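You operate a simulated robot arm through the tools that you are given. There is no shell and no other tool.

You are at the controls of a simulated robot arm. One attempt, no reset.

JOB
Take the OFF sign down and start the beige cabinet's heater on FULL.
Fine: sign out of its holder and on the side shelf before you switch on; the white pipes' red lever open, green selector at FULL, so that the RUN lamp lights. Set down upright: yellow sign.

Only the result counts: the job must be done as asked and must still hold three seconds after the hand-in. Knocking over, shifting, dropping, spilling or breaking anything else fails it.

ROBOT AND FRAMES
A 7-joint arm with a fingered hand, fixed in place. Base frame: the origin is at the foot of the arm, x ahead of it, y to its left, z up. Units: cm, degrees, N and s.
Its first joint turns from -69.0 to 172.0 degrees. Payload 5 kg.
The TCP is the grasp point between the finger pads, 3.2 cm short of the fingertips. In the tool frame z runs along the fingers and y along their closing line. Largest opening 16 cm; the body of the gripper starts 8.9 cm behind the TCP. The gripper is a hand of 3 fingers: y runs from the thumb to the fingers, the wrist lies at [0, 0, -25.2] in the tool frame, and closing takes about 1.5 s.
Orientation is that of the tool frame in the base frame, as a unit quaternion [x, y, z, w]. With the fingers straight down and closing along the base's y, the tool's x points along the base's -x, its y along +y and its z along -z.

CONTROLS
- The arm moves only by the tool arm_command. Its argument "motion" is a list of rows, each an object of numbers (a shift or turn left out is 0, a gripper value left out holds the last): "x", "y", "z": the shift along the tool's x, y, z in cm; "rx", "ry", "rz": the turn, a rotation vector about the tool's x, y, z in degrees. In form: [{"x": .., "y": .., "z": .., "rx": .., "ry": .., "rz": ..}, ...]. A call has 1 to 20 rows; each row is the pose to reach, as a shift and turn from the pose commanded when the call began, along the tool's axes at that moment. "claw" is the closure in counts, from 0 (fully open) to 255 (shut), set as the call begins (left out, the last holds). Rows are played at 5 a second. More than 5 cm and 8.6 degrees between two rows, or a gripper value outside its range, and nothing of the call is played. A pose out of reach is approached as far as the arm can. The call stops where the force on the tool passes 90 N (or 10 N more than at its start, if that is more) or the arm is blocked; 0.2 s more then pass. The fingers move at their own pace (about 10.8 cm/s each) and stop on an object; they squeeze with about 25 N. The grip force told is the motor's: it shows also when the fingers shut on nothing. Time passes only in rows, and 0.2 s behind the last, so rows that repeat a pose let the fingers close. It gives the time, the measured TCP pose, the force on the tool (base axes), the opening and the grip force at its end, in the units of the frame above (readings bear some noise), with the torque about the TCP (base axes, N m) and any sound that the robot's microphone picked up, and new pictures: "pictures" is both (left out), scene, wrist or none.
- Cameras (640 x 400 px; columns grow to the right, rows downward): "scene" is fixed at [40, 65.03, 181.17]; the picture's right is [-0.97, -0.25, 0.00], its down [-0.09, 0.34, -0.94] and it looks along [0.23, -0.91, -0.35] (base axes); focal length 320 px, centre (320, 200). "wrist" rides on the gripper at [6.5, -0.4, -11.6] in the tool frame; the picture's right is [0.06, 1.00, 0.00], its down [-0.87, 0.05, -0.49] and it looks along [-0.49, 0.03, 0.87] (tool axes); focal length 261 px, centre (320, 200). There is no depth. A picture from a camera that has moved, and an enlarged one, comes with that camera's place and axes in the base frame and with its lens.
- lift_body(by): slides the trunk up (or, below 0, down) by that many cm; the arm rides with it, the base frame stays. It gives what a move gives, with no picture.
- finger_targets(finger1, finger2, thumb_bend): sets how far each is bent, from 0 (flat) to 1 (curled in); at 0.3 the hand is open as for a grip, at 0.7 the pads meet at the TCP. One left out holds its place. A second passes; each finger stops where it meets its share of the squeeze, and holds until it gets a number again. A gripper value or a shape takes the hand back. It gives what a move gives, with no picture; readings hold the bend of each and the force on the fingers (four entries, about 0 where the hand has none), thumb and palm.
- preshape(shape): the hand has 3 fingers and takes this shape, open, in about a second: jaw (thumb against the fingers, like two jaws); tri (thumb and two fingers); tip (a fingertip pinch); poke (one finger out to press); point (the index stretched); flat (the hand flat); cup (the hand cupped); fist (a fist). The gripper value then closes the fingers along that shape, each until it touches; the sizes above hold for jaw. It gives what a move gives, with no picture.
- close_up(camera, box): a new picture of the part [left, top, right, bottom] of that camera's present view, enlarged. It takes no simulated time.
- hand_in(): hands the job in; it is judged then, once.

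Places have to be worked out from the pictures, the camera data and where the tool is seen. Open the gripper and draw the arm clear of the work before you hand the job in, unless the task says otherwise.

The tools are called as a command line: name --argument value ..., lists and objects as JSON in quotes. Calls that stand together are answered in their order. arm_command: Moves the arm, as the interface text tells. Its arguments: {"type":"object","properties":{"motion":{"type":"array","items":{"type":"object","properties":{"x":{"type":"number"},"y":{"type":"number"},"z":{"type":"number"},"rx":{"type":"number"},"ry":{"type":"number"},"rz":{"type":"number"}}}},"claw":{"type":"number"},"pictures":{"type":"string","enum":["both","scene","wrist","none"]}},"required":["motion"]} The other tools are called the same way: lift_body (by) slides the trunk up or down; preshape (shape) gives the hand a shape; finger_targets (finger1, finger2, thumb_bend) moves the fingers one by one; close_up (camera, box) takes an enlarged picture of a part of a camera's view; hand_in () hands the job in.

At the start:

```text
time: 0.0
ee_pos: [40.29, -56.38, 156.39]
ee_rot: [0.0, 1.0, 0.0, 0.0]
contact_force: [0.2, -0.4, 0.8]
moment: [0.01, 0.02, 0.0]
opening: 15.97
grasp_force: 0.1
shape: jaw
bend: [0.3, 0.3, 0.3]
finger forces: [0.0, 0.0, 0.0, 0.0, 0.0, 0.0]
trunk travel left (down, up): [-82.5, 11.5]
```

scene: 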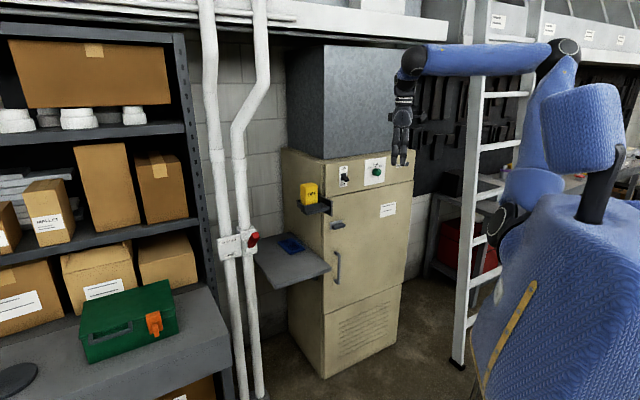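
wrist: 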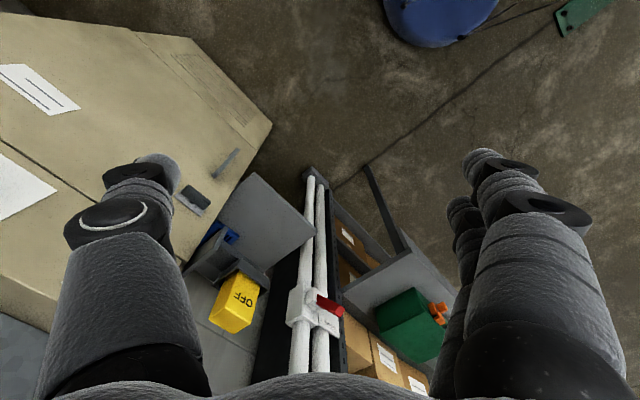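

The scene shows the beige cabinet with the yellow sign in a holder, a small shelf beside it, white pipes with a red lever, and a green selector. I'll take enlarged views to work out the places before moving.

close_up --camera "scene" --box '[200, 140, 440, 290]'

close_up --camera "scene" --box '[320, 150, 400, 200]'

close_up --camera "scene" --box '[200, 215, 280, 265]'

close_up --camera "wrist" --box '[160, 160, 400, 400]'

```text
2.67 times, centred on (320, 215) of scene
camera zoom: at [40.0, 65.03, 181.17], right [-0.97, -0.25, 0.0], down [-0.09, 0.34, -0.94], along [0.23, -0.91, -0.35], focal length 852 px, centre (320, 160)
```

zoom: 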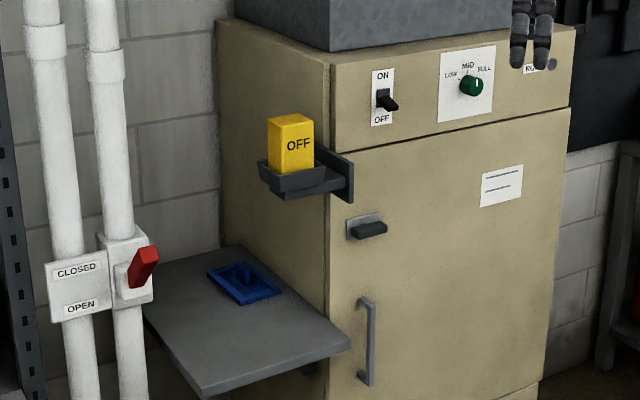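

```text
8.00 times, centred on (360, 175) of scene
camera zoom: at [40.0, 65.03, 181.17], right [-0.97, -0.25, 0.0], down [-0.09, 0.34, -0.94], along [0.23, -0.91, -0.35], focal length 2556 px, centre (0, 400)
```

zoom: 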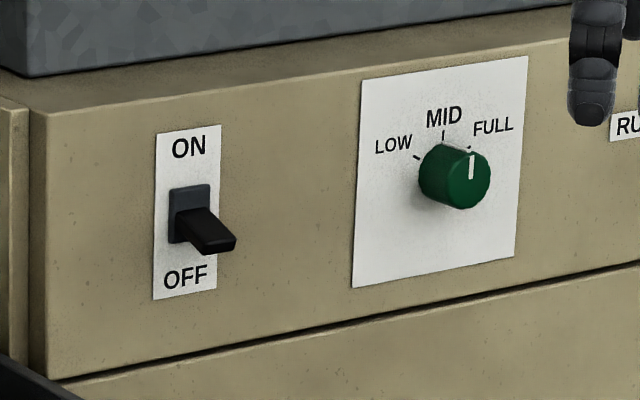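

```text
8.00 times, centred on (240, 240) of scene
camera zoom: at [40.0, 65.03, 181.17], right [-0.97, -0.25, 0.0], down [-0.09, 0.34, -0.94], along [0.23, -0.91, -0.35], focal length 2556 px, centre (960, -120)
```

zoom: 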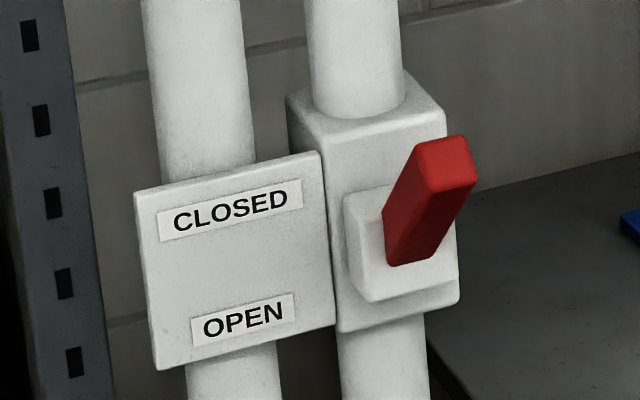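

```text
1.67 times, centred on (280, 280) of wrist
camera zoom: at [33.85, -56.9, 168.11], right [-0.06, 1.0, 0.0], down [0.87, 0.05, 0.49], along [0.49, 0.03, -0.87], focal length 434 px, centre (387, 67)
```

zoom: 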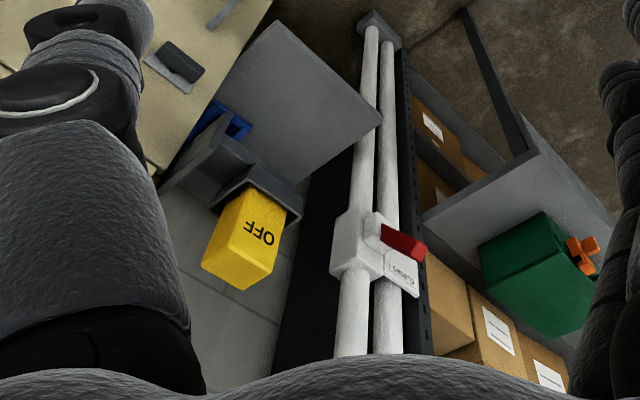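

My triangulation puts the sign near [79,-71,132], the red lever near [100,-50,115] and the shelf at z≈87. The cabinet front's inward direction is about azimuth -46°. I start by tilting the hand from pointing down to pointing horizontally at the cabinet, in free space.

arm_command --motion '[{"x": -0.64, "y": -0.13, "z": 0.53, "rx": 2.99, "ry": -7.06, "rz": 2.99}, {"x": -1.28, "y": -0.27, "z": 1.07, "rx": 5.98, "ry": -14.12, "rz": 5.98}, {"x": -1.92, "y": -0.4, "z": 1.6, "rx": 8.98, "ry": -21.17, "rz": 8.98}, {"x": -2.57, "y": -0.53, "z": 2.13, "rx": 11.97, "ry": -28.23, "rz": 11.97}, {"x": -3.21, "y": -0.67, "z": 2.67, "rx": 14.96, "ry": -35.29, "rz": 14.96}, {"x": -3.85, "y": -0.8, "z": 3.2, "rx": 17.95, "ry": -42.35, "rz": 17.95}, {"x": -4.49, "y": -0.93, "z": 3.73, "rx": 20.94, "ry": -49.41, "rz": 20.94}, {"x": -5.13, "y": -1.07, "z": 4.27, "rx": 23.93, "ry": -56.47, "rz": 23.93}, {"x": -5.77, "y": -1.2, "z": 4.8, "rx": 26.93, "ry": -63.53, "rz": 26.93}, {"x": -6.42, "y": -1.33, "z": 5.33, "rx": 29.92, "ry": -70.58, "rz": 29.92}, {"x": -7.06, "y": -1.47, "z": 5.87, "rx": 32.91, "ry": -77.64, "rz": 32.91}, {"x": -7.7, "y": -1.6, "z": 6.4, "rx": 35.9, "ry": -84.7, "rz": 35.9}]'

```text
time: 2.6
ee_pos: [57.07, -63.78, 155.72]
ee_rot: [0.28, 0.639, -0.27, 0.664]
contact_force: [0.3, -0.7, -3.3]
moment: [-0.14, -0.17, -0.04]
opening: 16.01
grasp_force: 0.1
shape: jaw
bend: [0.3, 0.3, 0.3]
finger forces: [0.1, 0.0, 0.0, 0.0, 0.0, 0.0]
out of reach, approached as far as the arm can: row 7, 8, 9, 10, 11, 12
trunk travel left (down, up): [-82.5, 11.5]
camera wrist: at [48.97, -55.76, 148.9], right [0.72, 0.7, -0.04], down [-0.34, 0.39, 0.86], along [0.61, -0.6, 0.52], focal length 261 px, centre (320, 200)
```

scene: 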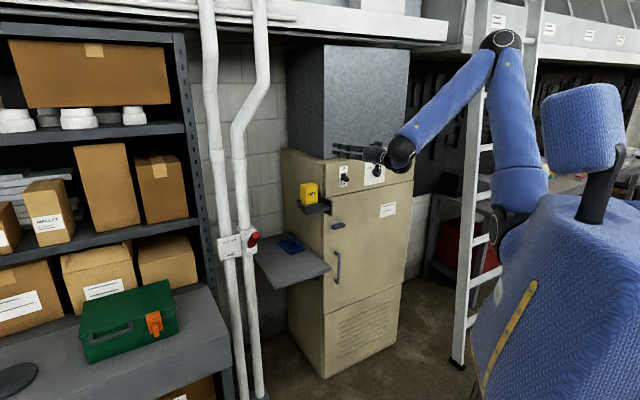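
wrist: 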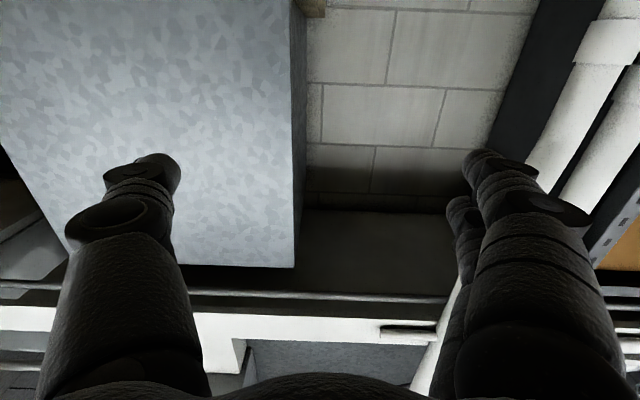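

The hand is now horizontal at azimuth -46° but the camera is underneath and sees only the ceiling. I'll roll the hand about its axis so that the camera ends up on top, moving slightly forward for reach.

arm_command --motion '[{"z": 3, "rz": -8.5}, {"z": 6, "rz": -17}, {"z": 8, "rz": -25.5}, {"z": 8, "rz": -34}, {"z": 8, "rz": -42.5}, {"z": 8, "rz": -51}, {"z": 8, "rz": -59.5}, {"z": 8, "rz": -68}, {"z": 8, "rz": -76.5}, {"z": 8, "rz": -85}, {"z": 8, "rz": -93.5}, {"z": 8, "rz": -102}, {"z": 8, "rz": -110.5}, {"z": 8, "rz": -119}, {"z": 8, "rz": -127.5}, {"z": 8, "rz": -136}, {"z": 8, "rz": -144.5}, {"z": 8, "rz": -153}, {"z": 8, "rz": -161.5}, {"z": 8, "rz": -170}]'

```text
time: 6.8
ee_pos: [63.35, -69.73, 153.73]
ee_rot: [0.625, -0.331, 0.672, 0.218]
contact_force: [0.6, 0.4, 0.2]
moment: [0.06, -0.01, 0.01]
opening: 15.98
grasp_force: 0.1
shape: jaw
bend: [0.3, 0.3, 0.3]
finger forces: [0.1, 0.1, 0.0, 0.0, 0.1, 0.0]
trunk travel left (down, up): [-82.5, 11.5]
camera wrist: at [54.87, -61.96, 160.18], right [-0.71, -0.69, -0.11], down [-0.27, 0.42, -0.87], along [0.64, -0.59, -0.49], focal length 261 px, centre (320, 200)
```

scene: 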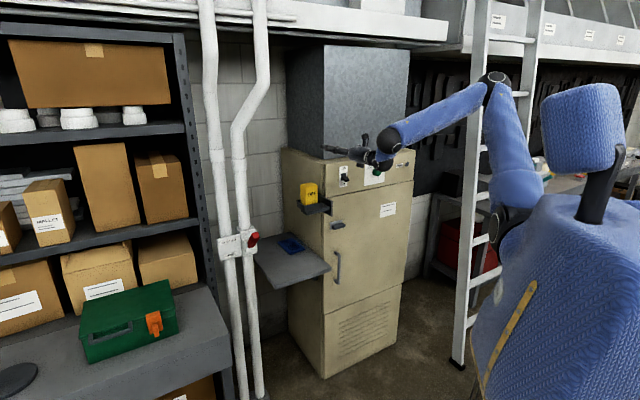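
wrist: 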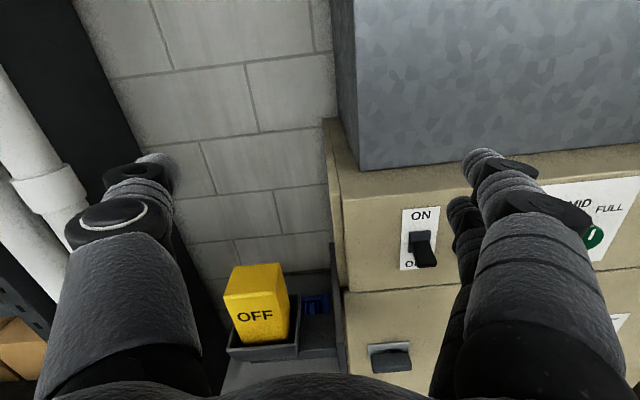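

The roll worked; now the wrist camera looks down over the work. I'll level the last 10° and shift right to see the selector and the RUN lamp.

arm_command --motion '[{"rz": -5, "y": 2}, {"rz": -9, "y": 4}, {"rz": -9, "y": 8}, {"rz": -9, "y": 12}, {"rz": -9, "y": 15}]'

```text
time: 8.0
ee_pos: [52.41, -79.75, 151.32]
ee_rot: [0.648, -0.282, 0.653, 0.27]
contact_force: [-0.9, -0.2, 0.0]
moment: [-0.02, 0.01, 0.06]
opening: 15.99
grasp_force: 0.1
shape: jaw
bend: [0.3, 0.3, 0.3]
finger forces: [0.0, 0.0, 0.1, 0.0, 0.0, 0.0]
trunk travel left (down, up): [-82.5, 11.5]
camera wrist: at [44.66, -71.3, 157.83], right [-0.72, -0.69, 0.04], down [-0.37, 0.33, -0.87], along [0.59, -0.64, -0.49], focal length 261 px, centre (320, 200)
```

scene: 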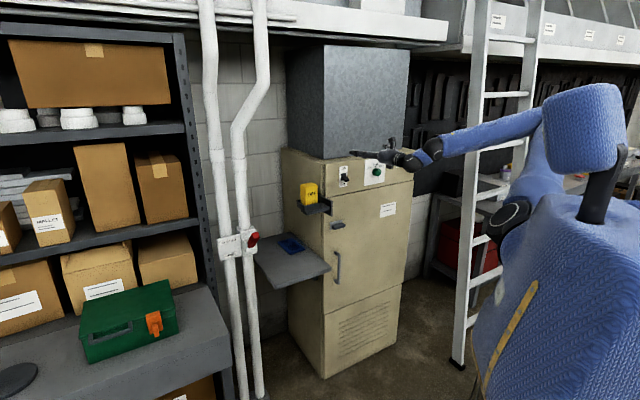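
wrist: 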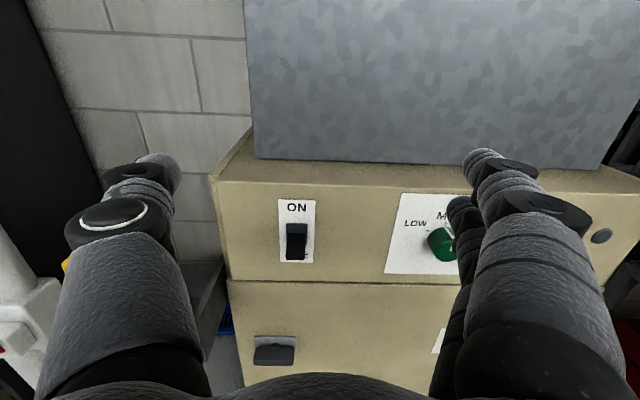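

The panel now lies square to the hand. I'll look closely at the toggle, selector and lamp from both cameras.

close_up --camera "wrist" --box '[220, 170, 480, 330]'

close_up --camera "scene" --box '[330, 145, 420, 201]'

close_up --camera "scene" --box '[250, 175, 346, 295]'

```text
2.46 times, centred on (350, 250) of wrist
camera zoom: at [44.66, -71.3, 157.83], right [-0.72, -0.69, 0.04], down [-0.37, 0.33, -0.87], along [0.59, -0.64, -0.49], focal length 642 px, centre (246, 77)
```

zoom: 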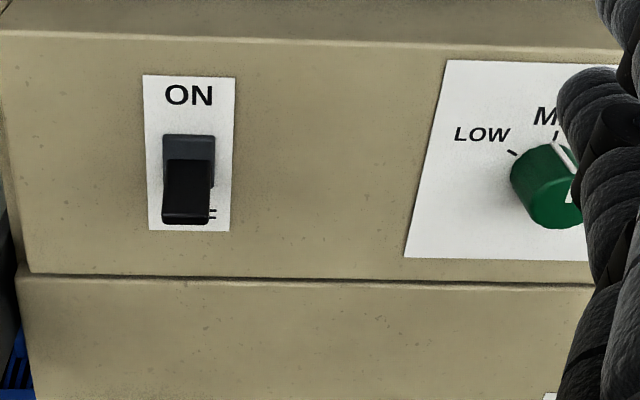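

```text
7.11 times, centred on (375, 173) of scene
camera zoom: at [40.0, 65.03, 181.17], right [-0.97, -0.25, 0.0], down [-0.09, 0.34, -0.94], along [0.23, -0.91, -0.35], focal length 2272 px, centre (-71, 392)
```

zoom: 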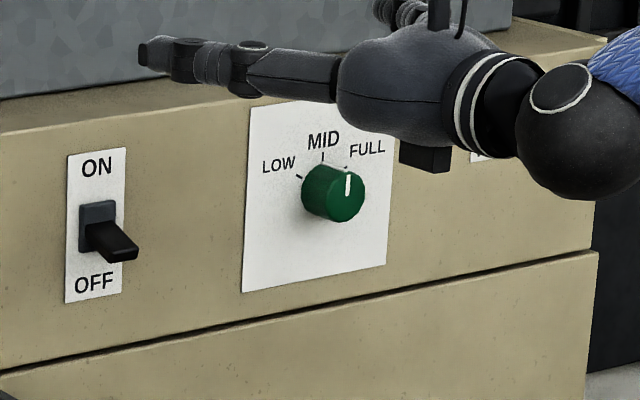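

```text
3.33 times, centred on (298, 235) of scene
camera zoom: at [40.0, 65.03, 181.17], right [-0.97, -0.25, 0.0], down [-0.09, 0.34, -0.94], along [0.23, -0.91, -0.35], focal length 1065 px, centre (393, 83)
```

zoom: 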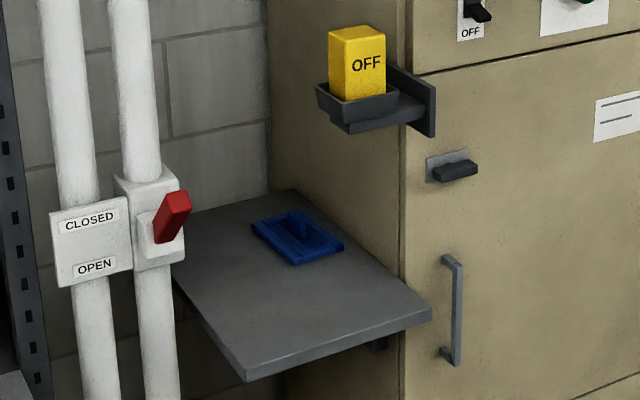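

The selector's white mark points straight up at MID, the toggle is down at OFF, and the red lever is up at CLOSED. A blue object sits on the rear of the shelf, so the front ~24 cm is free. I move the hand to face the sign and then lower the trunk.

arm_command --motion '[{"y": -4.5, "z": -1.5}, {"y": -9, "z": -3}, {"y": -13.5, "z": -4.5}, {"y": -18, "z": -6}, {"y": -22, "z": -7}, {"y": -25, "z": -8}]' --pictures "none"

lift_body --by -12

arm_command --motion '[{"x": 0}]'

```text
time: 9.4
ee_pos: [66.45, -60.45, 153.38]
ee_rot: [0.658, -0.277, 0.649, 0.262]
contact_force: [0.8, 0.3, 0.2]
moment: [-0.02, -0.02, -0.06]
opening: 16.0
grasp_force: 0.0
shape: jaw
bend: [0.3, 0.3, 0.3]
finger forces: [0.0, 0.0, 0.0, 0.1, 0.0, 0.1]
out of reach, approached as far as the arm can: row 5, 6
trunk travel left (down, up): [-82.5, 11.5]
```

```text
time: 10.9
ee_pos: [66.14, -60.43, 141.58]
ee_rot: [0.656, -0.279, 0.65, 0.263]
contact_force: [0.4, -0.1, 0.0]
moment: [0.0, 0.05, 0.0]
opening: 16.0
grasp_force: 0.0
shape: jaw
bend: [0.3, 0.3, 0.3]
finger forces: [0.0, 0.0, 0.0, 0.0, 0.0, 0.1]
trunk travel left (down, up): [-70.5, 23.5]
```

```text
time: 11.3
ee_pos: [66.03, -60.52, 141.74]
ee_rot: [0.657, -0.277, 0.651, 0.261]
contact_force: [-0.2, -1.2, -0.5]
moment: [0.01, 0.01, 0.0]
opening: 16.01
grasp_force: 0.0
shape: jaw
bend: [0.3, 0.3, 0.3]
finger forces: [0.0, 0.0, 0.0, 0.1, 0.0, 0.0]
trunk travel left (down, up): [-70.5, 23.5]
camera wrist: at [58.17, -52.23, 148.37], right [-0.7, -0.71, 0.04], down [-0.39, 0.33, -0.86], along [0.6, -0.62, -0.51], focal length 261 px, centre (320, 200)
```

scene: 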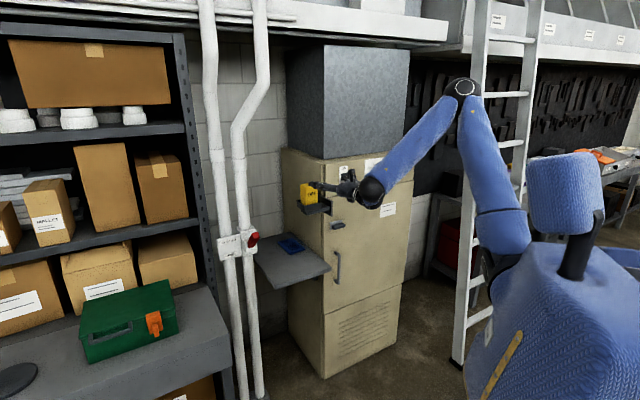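
wrist: 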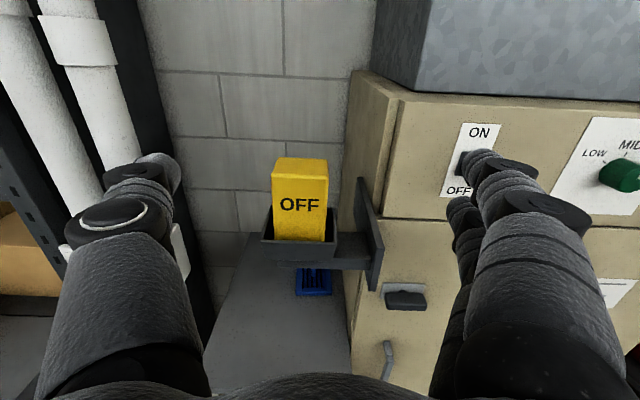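

The OFF sign is straight ahead, about 18 cm past the TCP, at s≈107 (along the inward direction). I take enlarged views to learn the sign's size, orientation and the holder shape.

close_up --camera "wrist" --box '[220, 130, 420, 310]'

close_up --camera "scene" --box '[280, 165, 360, 225]'

```text
2.22 times, centred on (320, 220) of wrist
camera zoom: at [58.17, -52.23, 148.37], right [-0.7, -0.71, 0.04], down [-0.39, 0.33, -0.86], along [0.6, -0.62, -0.51], focal length 579 px, centre (320, 156)
```

zoom: 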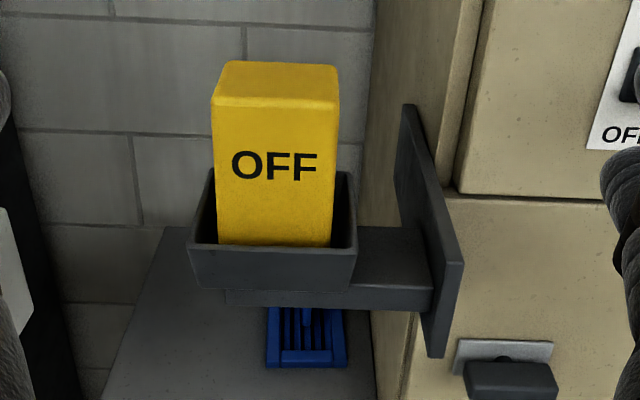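

```text
6.67 times, centred on (320, 195) of scene
camera zoom: at [40.0, 65.03, 181.17], right [-0.97, -0.25, 0.0], down [-0.09, 0.34, -0.94], along [0.23, -0.91, -0.35], focal length 2130 px, centre (320, 233)
```

zoom: 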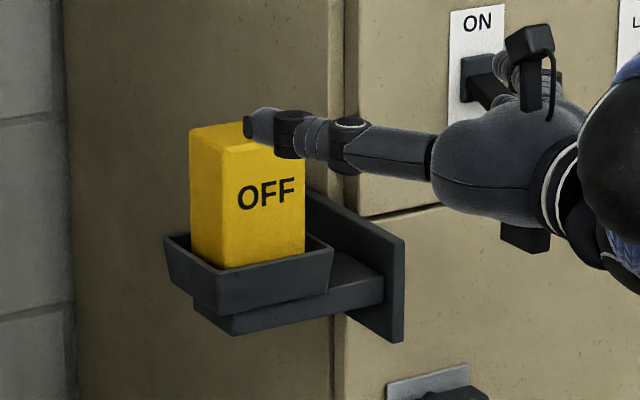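

Best estimate: sign is about 6.4 wide, 5.2 deep and 10 tall, with its top at z≈135.5, its centre 2 cm left of the TCP and about 17.5 cm ahead. The tray rim is at z≈127.6. I lower to z≈132, shift left 2 cm, and partly close the fingers before approaching.

arm_command --motion '[{"x": -3, "y": -0.7}, {"x": -6, "y": -1.4}, {"x": -9.3, "y": -2}, {"x": -9.3, "y": -2}, {"x": -9.3, "y": -2}]' --claw 70

```text
time: 12.5
ee_pos: [68.48, -62.12, 134.08]
ee_rot: [0.665, -0.276, 0.646, 0.254]
contact_force: [0.9, 0.0, 0.2]
moment: [0.03, 0.02, -0.02]
opening: 11.64
grasp_force: 0.0
shape: jaw
bend: [0.65, 0.65, 0.62]
finger forces: [0.1, 0.0, 0.0, 0.0, 0.0, 0.0]
out of reach, approached as far as the arm can: row 1, 2, 3, 4, 5
trunk travel left (down, up): [-70.5, 23.5]
camera wrist: at [60.62, -54.22, 141.01], right [-0.69, -0.72, 0.04], down [-0.4, 0.33, -0.85], along [0.6, -0.61, -0.52], focal length 261 px, centre (320, 200)
```

scene: 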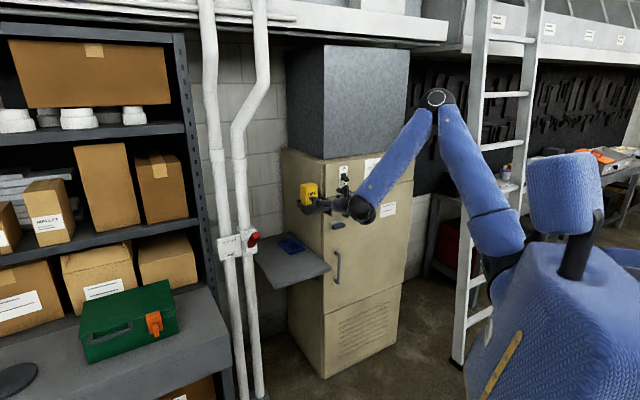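
wrist: 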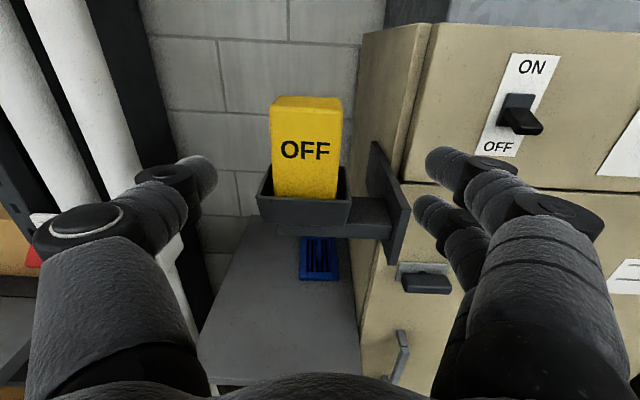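

The arm was at its inner reach limit, so it ended a bit high and slightly yawed. The re-projected sign position matches the picture. I go halfway forward, correcting the small yaw, pitch and roll, then check again.

arm_command --motion '[{"x": -0.5, "y": -0.6, "z": 2, "rx": -0.7, "ry": 1, "rz": -0.5}, {"x": -1.0, "y": -1.3, "z": 4, "rx": -1.5, "ry": 2, "rz": -1}, {"x": -1.2, "y": -1.3, "z": 6, "rx": -1.5, "ry": 2, "rz": -1}, {"x": -1.2, "y": -1.3, "z": 6, "rx": -1.5, "ry": 2, "rz": -1}]'

close_up --camera "wrist" --box '[180, 60, 480, 247]'

close_up --camera "scene" --box '[280, 165, 360, 225]'

```text
time: 13.5
ee_pos: [73.6, -65.61, 132.75]
ee_rot: [0.644, -0.276, 0.656, 0.281]
contact_force: [0.7, -0.4, 0.4]
moment: [0.01, -0.02, 0.02]
opening: 11.61
grasp_force: 0.0
shape: jaw
bend: [0.65, 0.65, 0.62]
finger forces: [0.0, 0.0, 0.0, 0.0, 0.0, 0.1]
out of reach, approached as far as the arm can: row 1, 2
trunk travel left (down, up): [-70.5, 23.5]
camera wrist: at [65.96, -56.98, 139.09], right [-0.72, -0.69, 0.06], down [-0.37, 0.31, -0.88], along [0.58, -0.66, -0.48], focal length 261 px, centre (320, 200)
```

scene: 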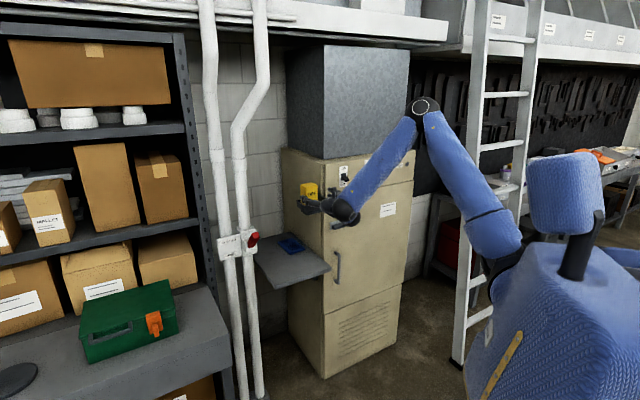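
wrist: 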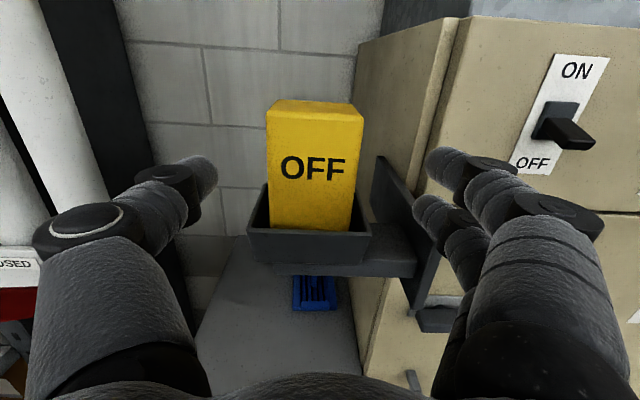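

```text
2.13 times, centred on (330, 154) of wrist
camera zoom: at [65.96, -56.98, 139.09], right [-0.72, -0.69, 0.06], down [-0.37, 0.31, -0.88], along [0.58, -0.66, -0.48], focal length 556 px, centre (299, 299)
```

zoom: 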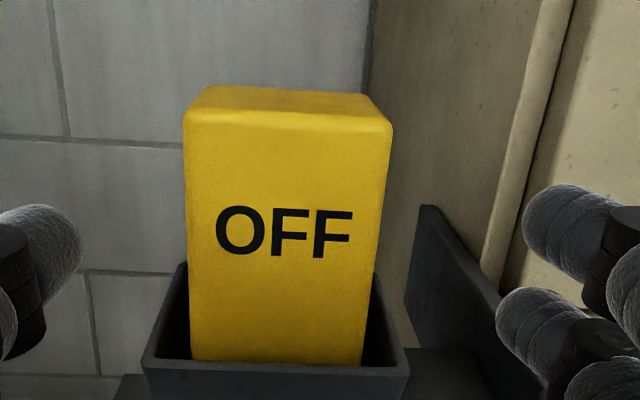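

```text
6.67 times, centred on (320, 195) of scene
camera zoom: at [40.0, 65.03, 181.17], right [-0.97, -0.25, 0.0], down [-0.09, 0.34, -0.94], along [0.23, -0.91, -0.35], focal length 2130 px, centre (320, 233)
```

zoom: 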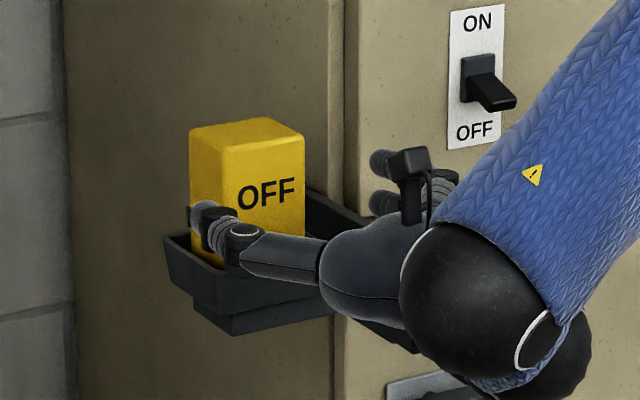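

Sign front is about 8.7 cm ahead of TCP centre, and yaw matches. I advance straight in with the partly open fingers straddling the sign above the tray rim.

arm_command --motion '[{"x": -0.1, "y": -0.3, "z": 2.2, "ry": -0.5}, {"x": -0.3, "y": -0.6, "z": 4.4, "ry": -1}, {"x": -0.4, "y": -0.6, "z": 6.6, "ry": -1}, {"x": -0.4, "y": -0.6, "z": 8.6, "ry": -1}, {"x": -0.4, "y": -0.6, "z": 8.6, "ry": -1}]'

close_up --camera "scene" --box '[280, 165, 360, 225]'

```text
time: 14.7
ee_pos: [80.09, -71.49, 132.3]
ee_rot: [0.65, -0.279, 0.65, 0.279]
contact_force: [-0.4, 0.1, -0.2]
moment: [-0.01, -0.01, -0.02]
opening: 11.63
grasp_force: 0.0
shape: jaw
bend: [0.65, 0.65, 0.62]
finger forces: [0.0, 0.0, 0.0, 0.1, 0.1, 0.0]
trunk travel left (down, up): [-70.5, 23.5]
camera wrist: at [72.43, -62.84, 138.87], right [-0.72, -0.69, 0.06], down [-0.38, 0.32, -0.87], along [0.58, -0.65, -0.49], focal length 261 px, centre (320, 200)
```

scene: 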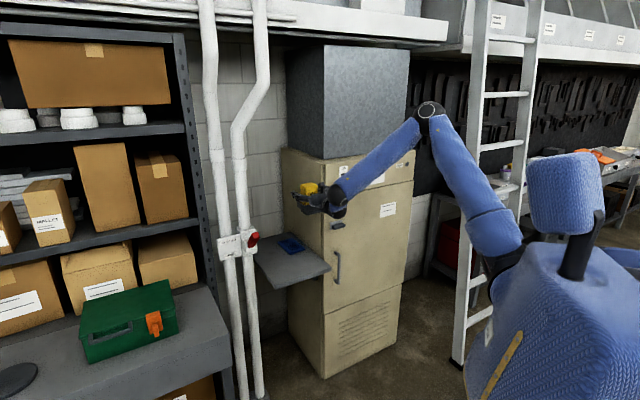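
wrist: 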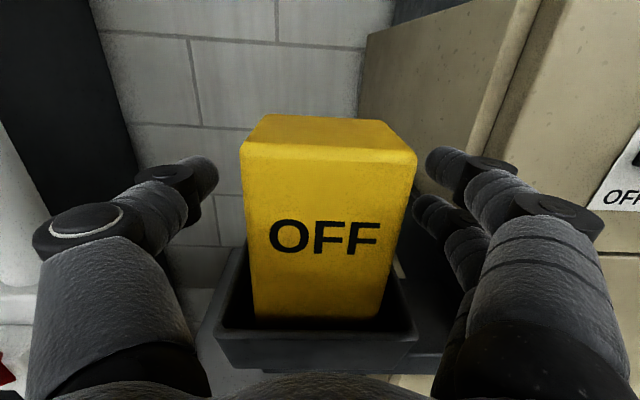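

```text
6.67 times, centred on (320, 195) of scene
camera zoom: at [40.0, 65.03, 181.17], right [-0.97, -0.25, 0.0], down [-0.09, 0.34, -0.94], along [0.23, -0.91, -0.35], focal length 2130 px, centre (320, 233)
```

zoom: 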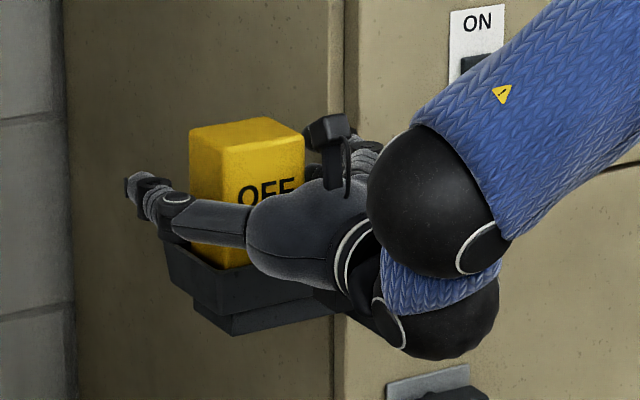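

TCP is centred on the sign (within ~0.1 cm) with fingers on both sides. I close the grip and wait for it to settle.

arm_command --motion '[{"x": 0}, {"x": 0}, {"x": 0}, {"x": 0}, {"x": 0}, {"x": 0}, {"x": 0}, {"x": 0}]' --claw 255

```text
time: 16.5
ee_pos: [80.15, -71.48, 132.35]
ee_rot: [0.65, -0.279, 0.65, 0.279]
contact_force: [0.2, -0.1, -0.6]
moment: [0.01, -0.03, 0.01]
opening: 5.97
grasp_force: 25.1
shape: jaw
bend: [0.73, 0.73, 0.7]
finger forces: [11.4, 11.4, 0.0, 0.0, 22.7, 0.0]
trunk travel left (down, up): [-70.5, 23.5]
camera wrist: at [72.45, -62.87, 138.83], right [-0.72, -0.69, 0.06], down [-0.38, 0.32, -0.87], along [0.58, -0.65, -0.49], focal length 261 px, centre (320, 200)
```

scene: 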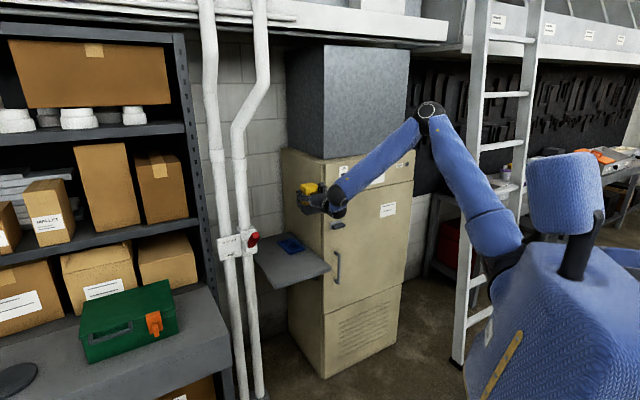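
wrist: 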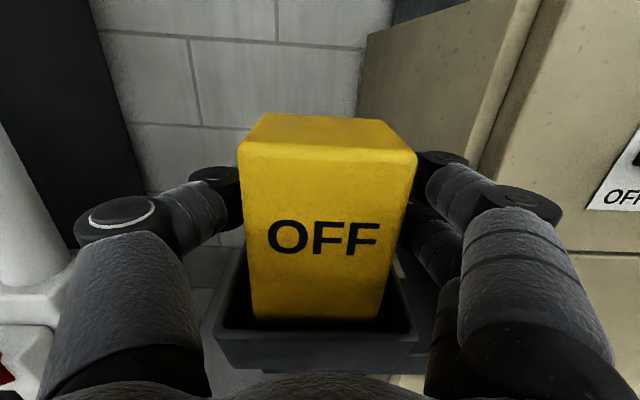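

The grip holds: 6 cm opening and about 23 N on thumb and fingers. I lift straight up 11 cm to clear the tray.

arm_command --motion '[{"x": 1}, {"x": 2.5}, {"x": 4}, {"x": 5.5}, {"x": 7}, {"x": 8.5}, {"x": 10}, {"x": 11}]'

close_up --camera "scene" --box '[260, 150, 360, 225]'

```text
time: 18.3
ee_pos: [80.07, -71.42, 143.43]
ee_rot: [0.65, -0.278, 0.651, 0.277]
contact_force: [0.3, -1.0, -1.9]
moment: [0.0, 0.02, 0.01]
opening: 5.97
grasp_force: 25.1
shape: jaw
bend: [0.73, 0.73, 0.7]
finger forces: [11.6, 11.3, 0.0, 0.0, 22.7, 0.1]
trunk travel left (down, up): [-70.5, 23.5]
camera wrist: at [72.51, -62.79, 149.99], right [-0.72, -0.69, 0.06], down [-0.38, 0.32, -0.87], along [0.58, -0.65, -0.49], focal length 261 px, centre (320, 200)
```

scene: 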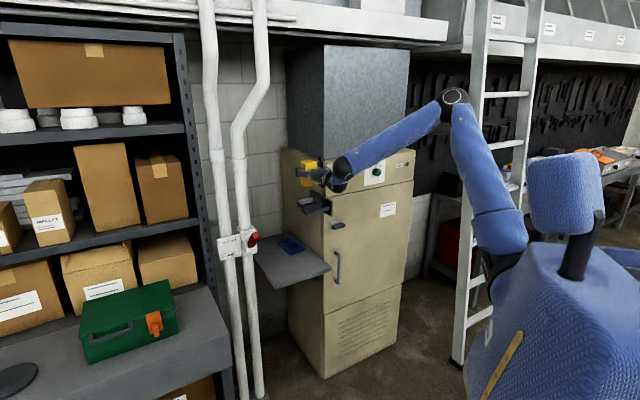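
wrist: 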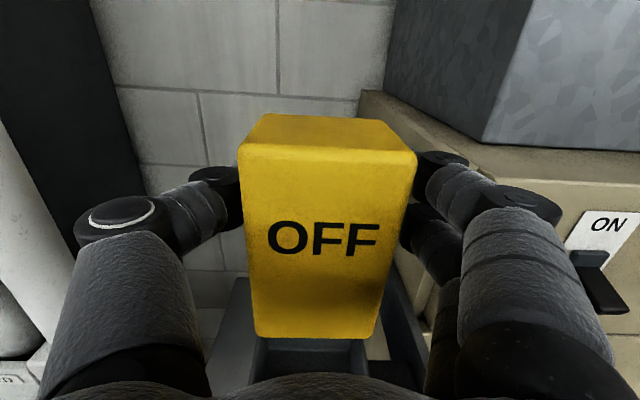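

```text
5.33 times, centred on (310, 188) of scene
camera zoom: at [40.0, 65.03, 181.17], right [-0.97, -0.25, 0.0], down [-0.09, 0.34, -0.94], along [0.23, -0.91, -0.35], focal length 1704 px, centre (373, 267)
```

zoom: 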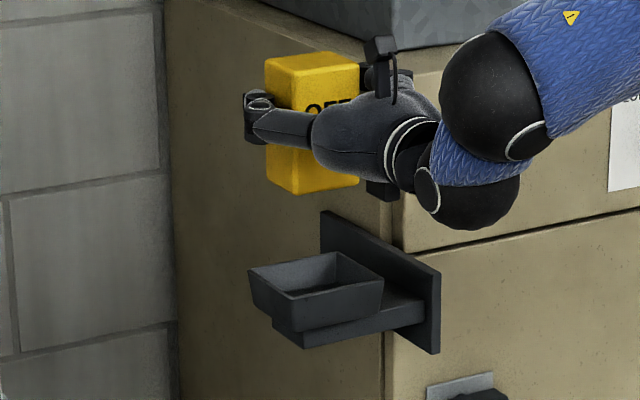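

The sign is clear of the tray and sits firmly; its bottom is about 7.4 cm below the TCP. I pull back to s≈94 and shift left 5 cm, in front of the shelf edge, so I can descend with the trunk.

arm_command --motion '[{"z": -2}, {"z": -4}, {"z": -6}, {"z": -8}, {"z": -10, "y": -1}, {"z": -12, "y": -3}, {"z": -13, "y": -5}, {"z": -13, "y": -5}]' --pictures "scene"

```text
time: 20.1
ee_pos: [74.76, -58.85, 143.71]
ee_rot: [0.652, -0.277, 0.649, 0.275]
contact_force: [0.4, 0.3, -0.9]
moment: [-0.03, 0.05, 0.01]
opening: 5.97
grasp_force: 25.1
shape: jaw
bend: [0.73, 0.73, 0.7]
finger forces: [11.5, 11.4, 0.1, 0.0, 22.9, 0.1]
out of reach, approached as far as the arm can: row 7
trunk travel left (down, up): [-70.5, 23.5]
```

scene: 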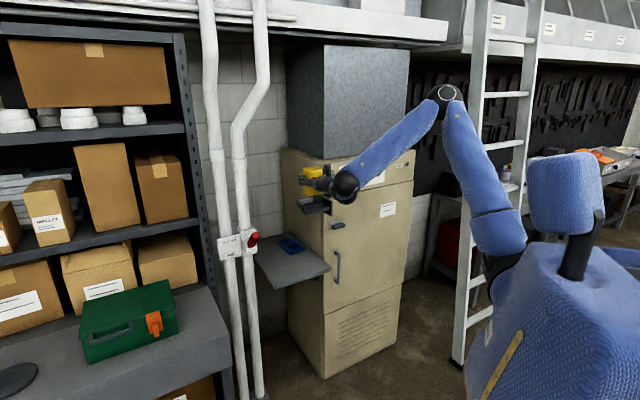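

TCP is now at s≈94, r≈-13, about 5 cm in front of the tray. I lower the trunk in two stages, leaving the sign bottom a few cm above the shelf height.

lift_body --by -22

lift_body --by -20

arm_command --motion '[{"x": 0}]'

```text
time: 22.4
ee_pos: [74.78, -58.8, 121.65]
ee_rot: [0.653, -0.277, 0.649, 0.275]
contact_force: [0.1, 0.2, -1.4]
moment: [0.02, -0.04, 0.02]
opening: 5.96
grasp_force: 25.1
shape: jaw
bend: [0.73, 0.73, 0.7]
finger forces: [11.5, 11.4, 0.1, 0.0, 22.9, 0.0]
trunk travel left (down, up): [-48.5, 45.5]
```

```text
time: 24.6
ee_pos: [74.69, -58.83, 101.66]
ee_rot: [0.652, -0.277, 0.649, 0.275]
contact_force: [-0.3, 0.3, -2.1]
moment: [0.01, 0.02, 0.01]
opening: 5.97
grasp_force: 25.1
shape: jaw
bend: [0.73, 0.73, 0.7]
finger forces: [11.6, 11.3, 0.0, 0.1, 22.9, 0.1]
trunk travel left (down, up): [-28.5, 65.5]
```

```text
time: 25.0
ee_pos: [74.75, -58.9, 101.6]
ee_rot: [0.652, -0.278, 0.649, 0.276]
contact_force: [0.2, 0.6, -1.3]
moment: [0.01, -0.03, 0.0]
opening: 5.97
grasp_force: 25.1
shape: jaw
bend: [0.73, 0.73, 0.7]
finger forces: [11.5, 11.4, 0.1, 0.0, 22.7, 0.0]
trunk travel left (down, up): [-28.5, 65.5]
camera wrist: at [67.03, -50.31, 108.26], right [-0.72, -0.69, 0.06], down [-0.38, 0.32, -0.87], along [0.58, -0.65, -0.5], focal length 261 px, centre (320, 200)
```

scene: 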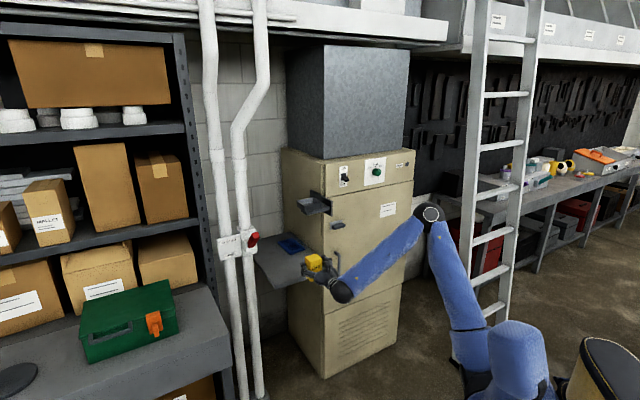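
wrist: 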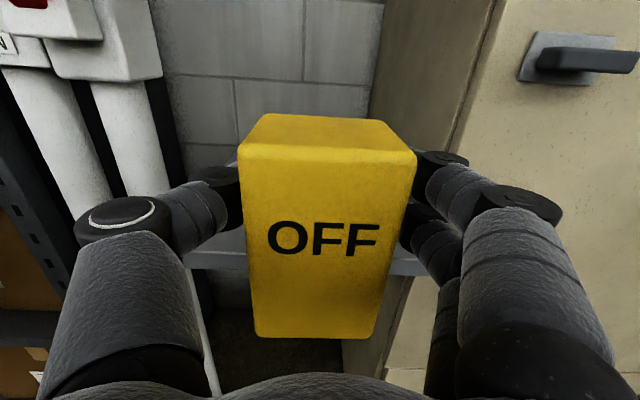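

The sign is now in front of and above the shelf edge. I take enlarged views to measure the shelf height relative to the sign bottom.

close_up --camera "wrist" --box '[160, 180, 460, 367]'

close_up --camera "scene" --box '[240, 220, 360, 310]'

```text
2.13 times, centred on (310, 274) of wrist
camera zoom: at [67.03, -50.31, 108.26], right [-0.72, -0.69, 0.06], down [-0.38, 0.32, -0.87], along [0.58, -0.65, -0.5], focal length 556 px, centre (341, 43)
```

zoom: 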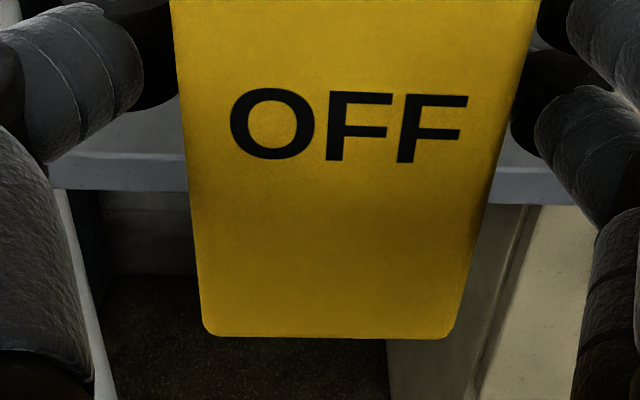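

```text
4.44 times, centred on (300, 265) of scene
camera zoom: at [40.0, 65.03, 181.17], right [-0.97, -0.25, 0.0], down [-0.09, 0.34, -0.94], along [0.23, -0.91, -0.35], focal length 1420 px, centre (409, -89)
```

zoom: 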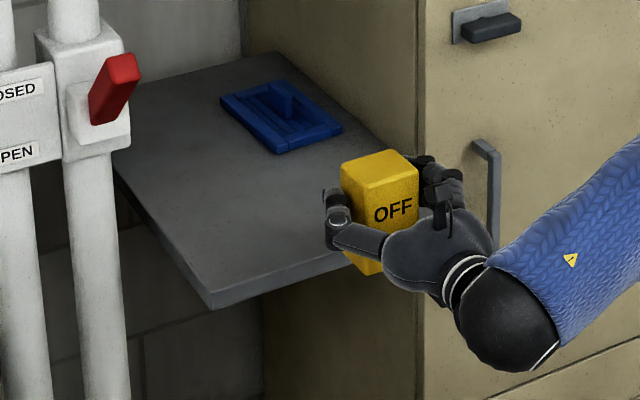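

Shelf top comes out at z≈87.5 with front edge s≈105.6; the sign bottom is at about 94.2. I move forward 18.5 cm over the free front part of the shelf, keeping height.

arm_command --motion '[{"z": 2}, {"z": 4.5}, {"z": 7}, {"z": 9.5}, {"z": 12}, {"z": 14.5}, {"z": 17}, {"z": 18.5}, {"z": 18.5}]'

close_up --camera "scene" --box '[240, 220, 360, 310]'

```text
time: 27.0
ee_pos: [87.52, -72.13, 101.43]
ee_rot: [0.652, -0.277, 0.65, 0.276]
contact_force: [0.3, -0.5, -1.0]
moment: [0.03, 0.01, 0.04]
opening: 5.99
grasp_force: 25.3
shape: jaw
bend: [0.73, 0.73, 0.7]
finger forces: [11.5, 11.4, 0.0, 0.0, 22.8, 0.0]
trunk travel left (down, up): [-28.5, 65.5]
camera wrist: at [79.79, -63.61, 108.05], right [-0.72, -0.69, 0.06], down [-0.38, 0.32, -0.87], along [0.58, -0.65, -0.5], focal length 261 px, centre (320, 200)
```

scene: 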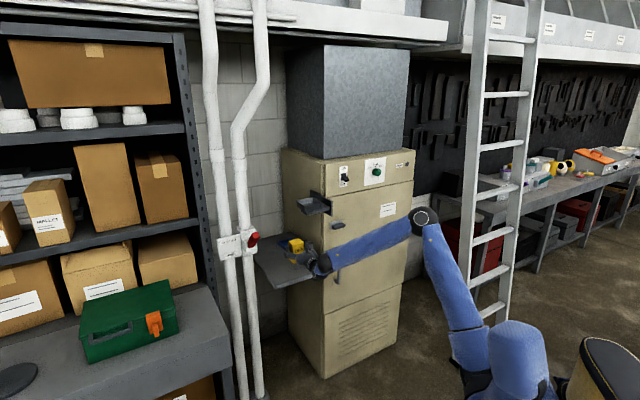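
wrist: 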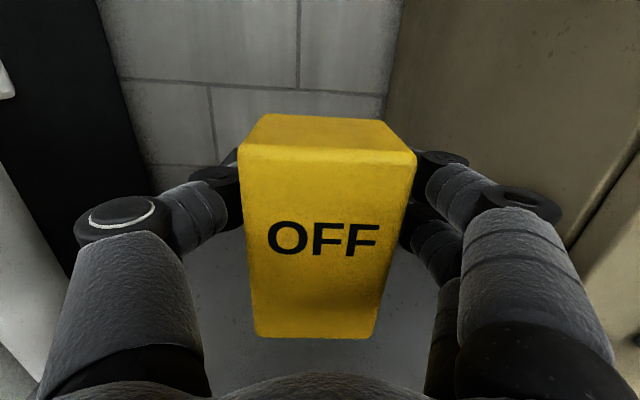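

```text
4.44 times, centred on (300, 265) of scene
camera zoom: at [40.0, 65.03, 181.17], right [-0.97, -0.25, 0.0], down [-0.09, 0.34, -0.94], along [0.23, -0.91, -0.35], focal length 1420 px, centre (409, -89)
```

zoom: 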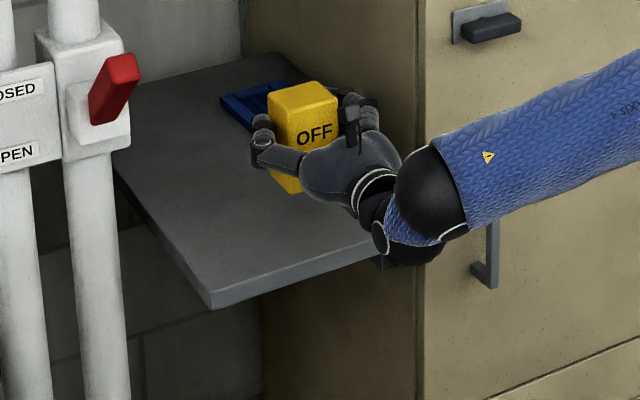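

The sign is over the clear front area at s≈112.7, r≈-12.8. I lower 4.5 cm first, then continue in small steps watching for contact force.

arm_command --motion '[{"x": -1}, {"x": -2}, {"x": -3}, {"x": -4}, {"x": -4.5}, {"x": -4.5}]'

close_up --camera "scene" --box '[260, 230, 340, 290]'

```text
time: 28.4
ee_pos: [87.53, -72.2, 97.33]
ee_rot: [0.652, -0.276, 0.651, 0.274]
contact_force: [3.0, -3.4, 14.0]
moment: [-0.22, -0.15, 0.04]
opening: 5.99
grasp_force: 25.1
shape: jaw
bend: [0.73, 0.73, 0.7]
finger forces: [11.3, 11.3, 0.0, 0.0, 22.8, 0.0]
trunk travel left (down, up): [-28.5, 65.5]
camera wrist: at [79.87, -63.52, 103.8], right [-0.72, -0.69, 0.06], down [-0.38, 0.32, -0.87], along [0.58, -0.65, -0.49], focal length 261 px, centre (320, 200)
```

scene: 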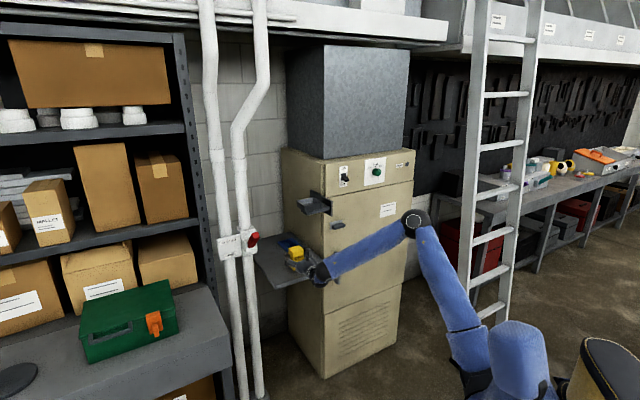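
wrist: 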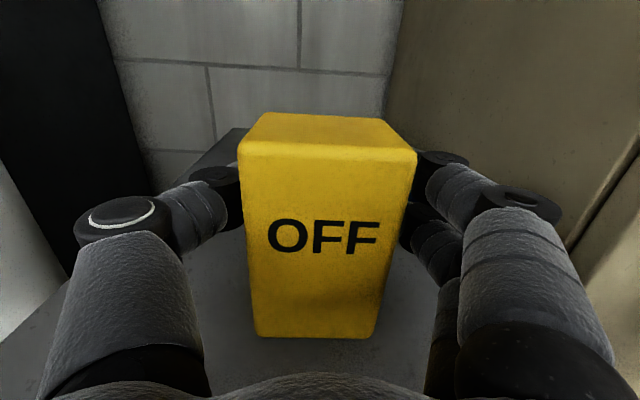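

```text
6.67 times, centred on (300, 260) of scene
camera zoom: at [40.0, 65.03, 181.17], right [-0.97, -0.25, 0.0], down [-0.09, 0.34, -0.94], along [0.23, -0.91, -0.35], focal length 2130 px, centre (453, -200)
```

zoom: 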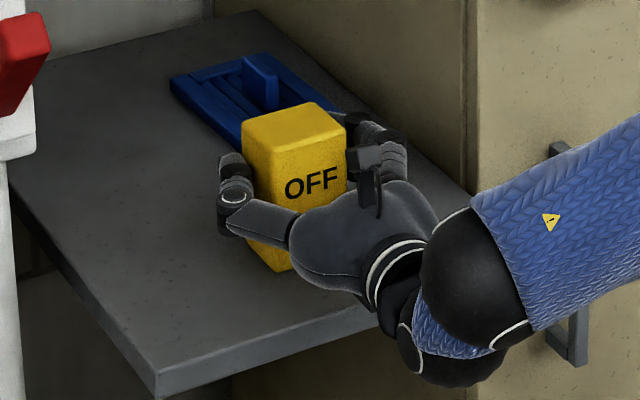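

At z≈97.3 the tool feels 14 N upward with almost no moment, so the sign bottom is resting on the shelf directly under the TCP. I ease off 0.3 cm to relieve the load, then check.

arm_command --motion '[{"x": 0.15}, {"x": 0.3}, {"x": 0.3}]' --pictures "none"

```text
time: 29.2
ee_pos: [87.49, -72.07, 97.27]
ee_rot: [0.653, -0.276, 0.649, 0.275]
contact_force: [0.6, 0.2, 1.1]
moment: [-0.01, -0.02, 0.0]
opening: 5.95
grasp_force: 25.2
shape: jaw
bend: [0.73, 0.73, 0.7]
finger forces: [11.5, 11.4, 0.1, 0.0, 23.3, 0.0]
trunk travel left (down, up): [-28.5, 65.5]
```

Contact force is now only about 1 N, with the sign lightly standing on the shelf. I open the fingers partway to release it.

arm_command --motion '[{"x": 0}, {"x": 0}, {"x": 0}, {"x": 0}, {"x": 0}, {"x": 0}]' --claw 60

close_up --camera "scene" --box '[260, 230, 340, 290]'

```text
time: 30.6
ee_pos: [87.56, -72.05, 97.4]
ee_rot: [0.653, -0.277, 0.649, 0.275]
contact_force: [0.6, -0.4, -0.5]
moment: [0.01, 0.01, -0.01]
opening: 12.21
grasp_force: 0.0
shape: jaw
bend: [0.62, 0.62, 0.59]
finger forces: [0.0, 0.1, 0.0, 0.0, 0.0, 0.0]
trunk travel left (down, up): [-28.5, 65.5]
camera wrist: at [79.84, -63.53, 103.99], right [-0.72, -0.69, 0.06], down [-0.38, 0.32, -0.87], along [0.58, -0.65, -0.5], focal length 261 px, centre (320, 200)
```

scene: 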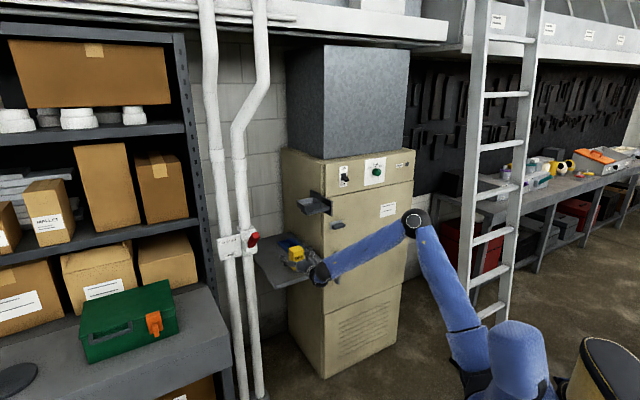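
wrist: 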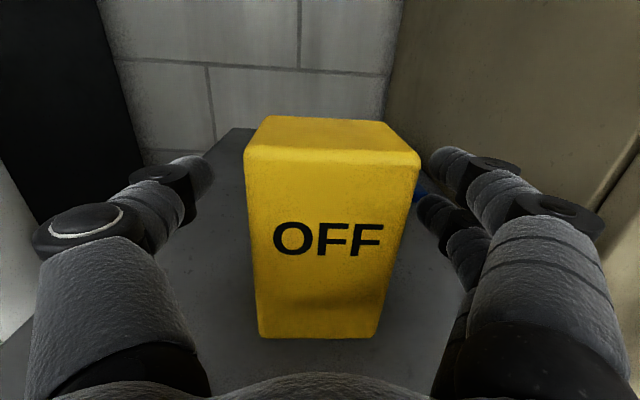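

```text
6.67 times, centred on (300, 260) of scene
camera zoom: at [40.0, 65.03, 181.17], right [-0.97, -0.25, 0.0], down [-0.09, 0.34, -0.94], along [0.23, -0.91, -0.35], focal length 2130 px, centre (453, -200)
```

zoom: 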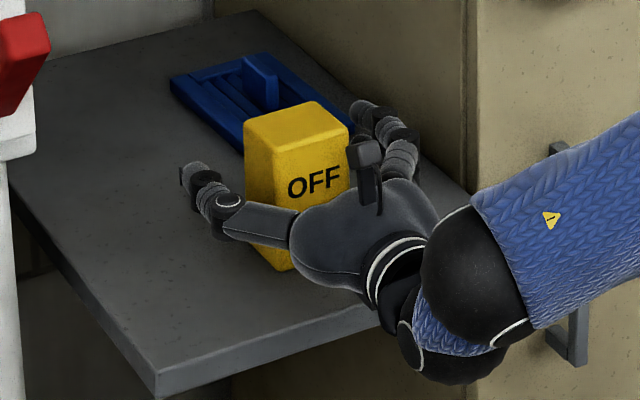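

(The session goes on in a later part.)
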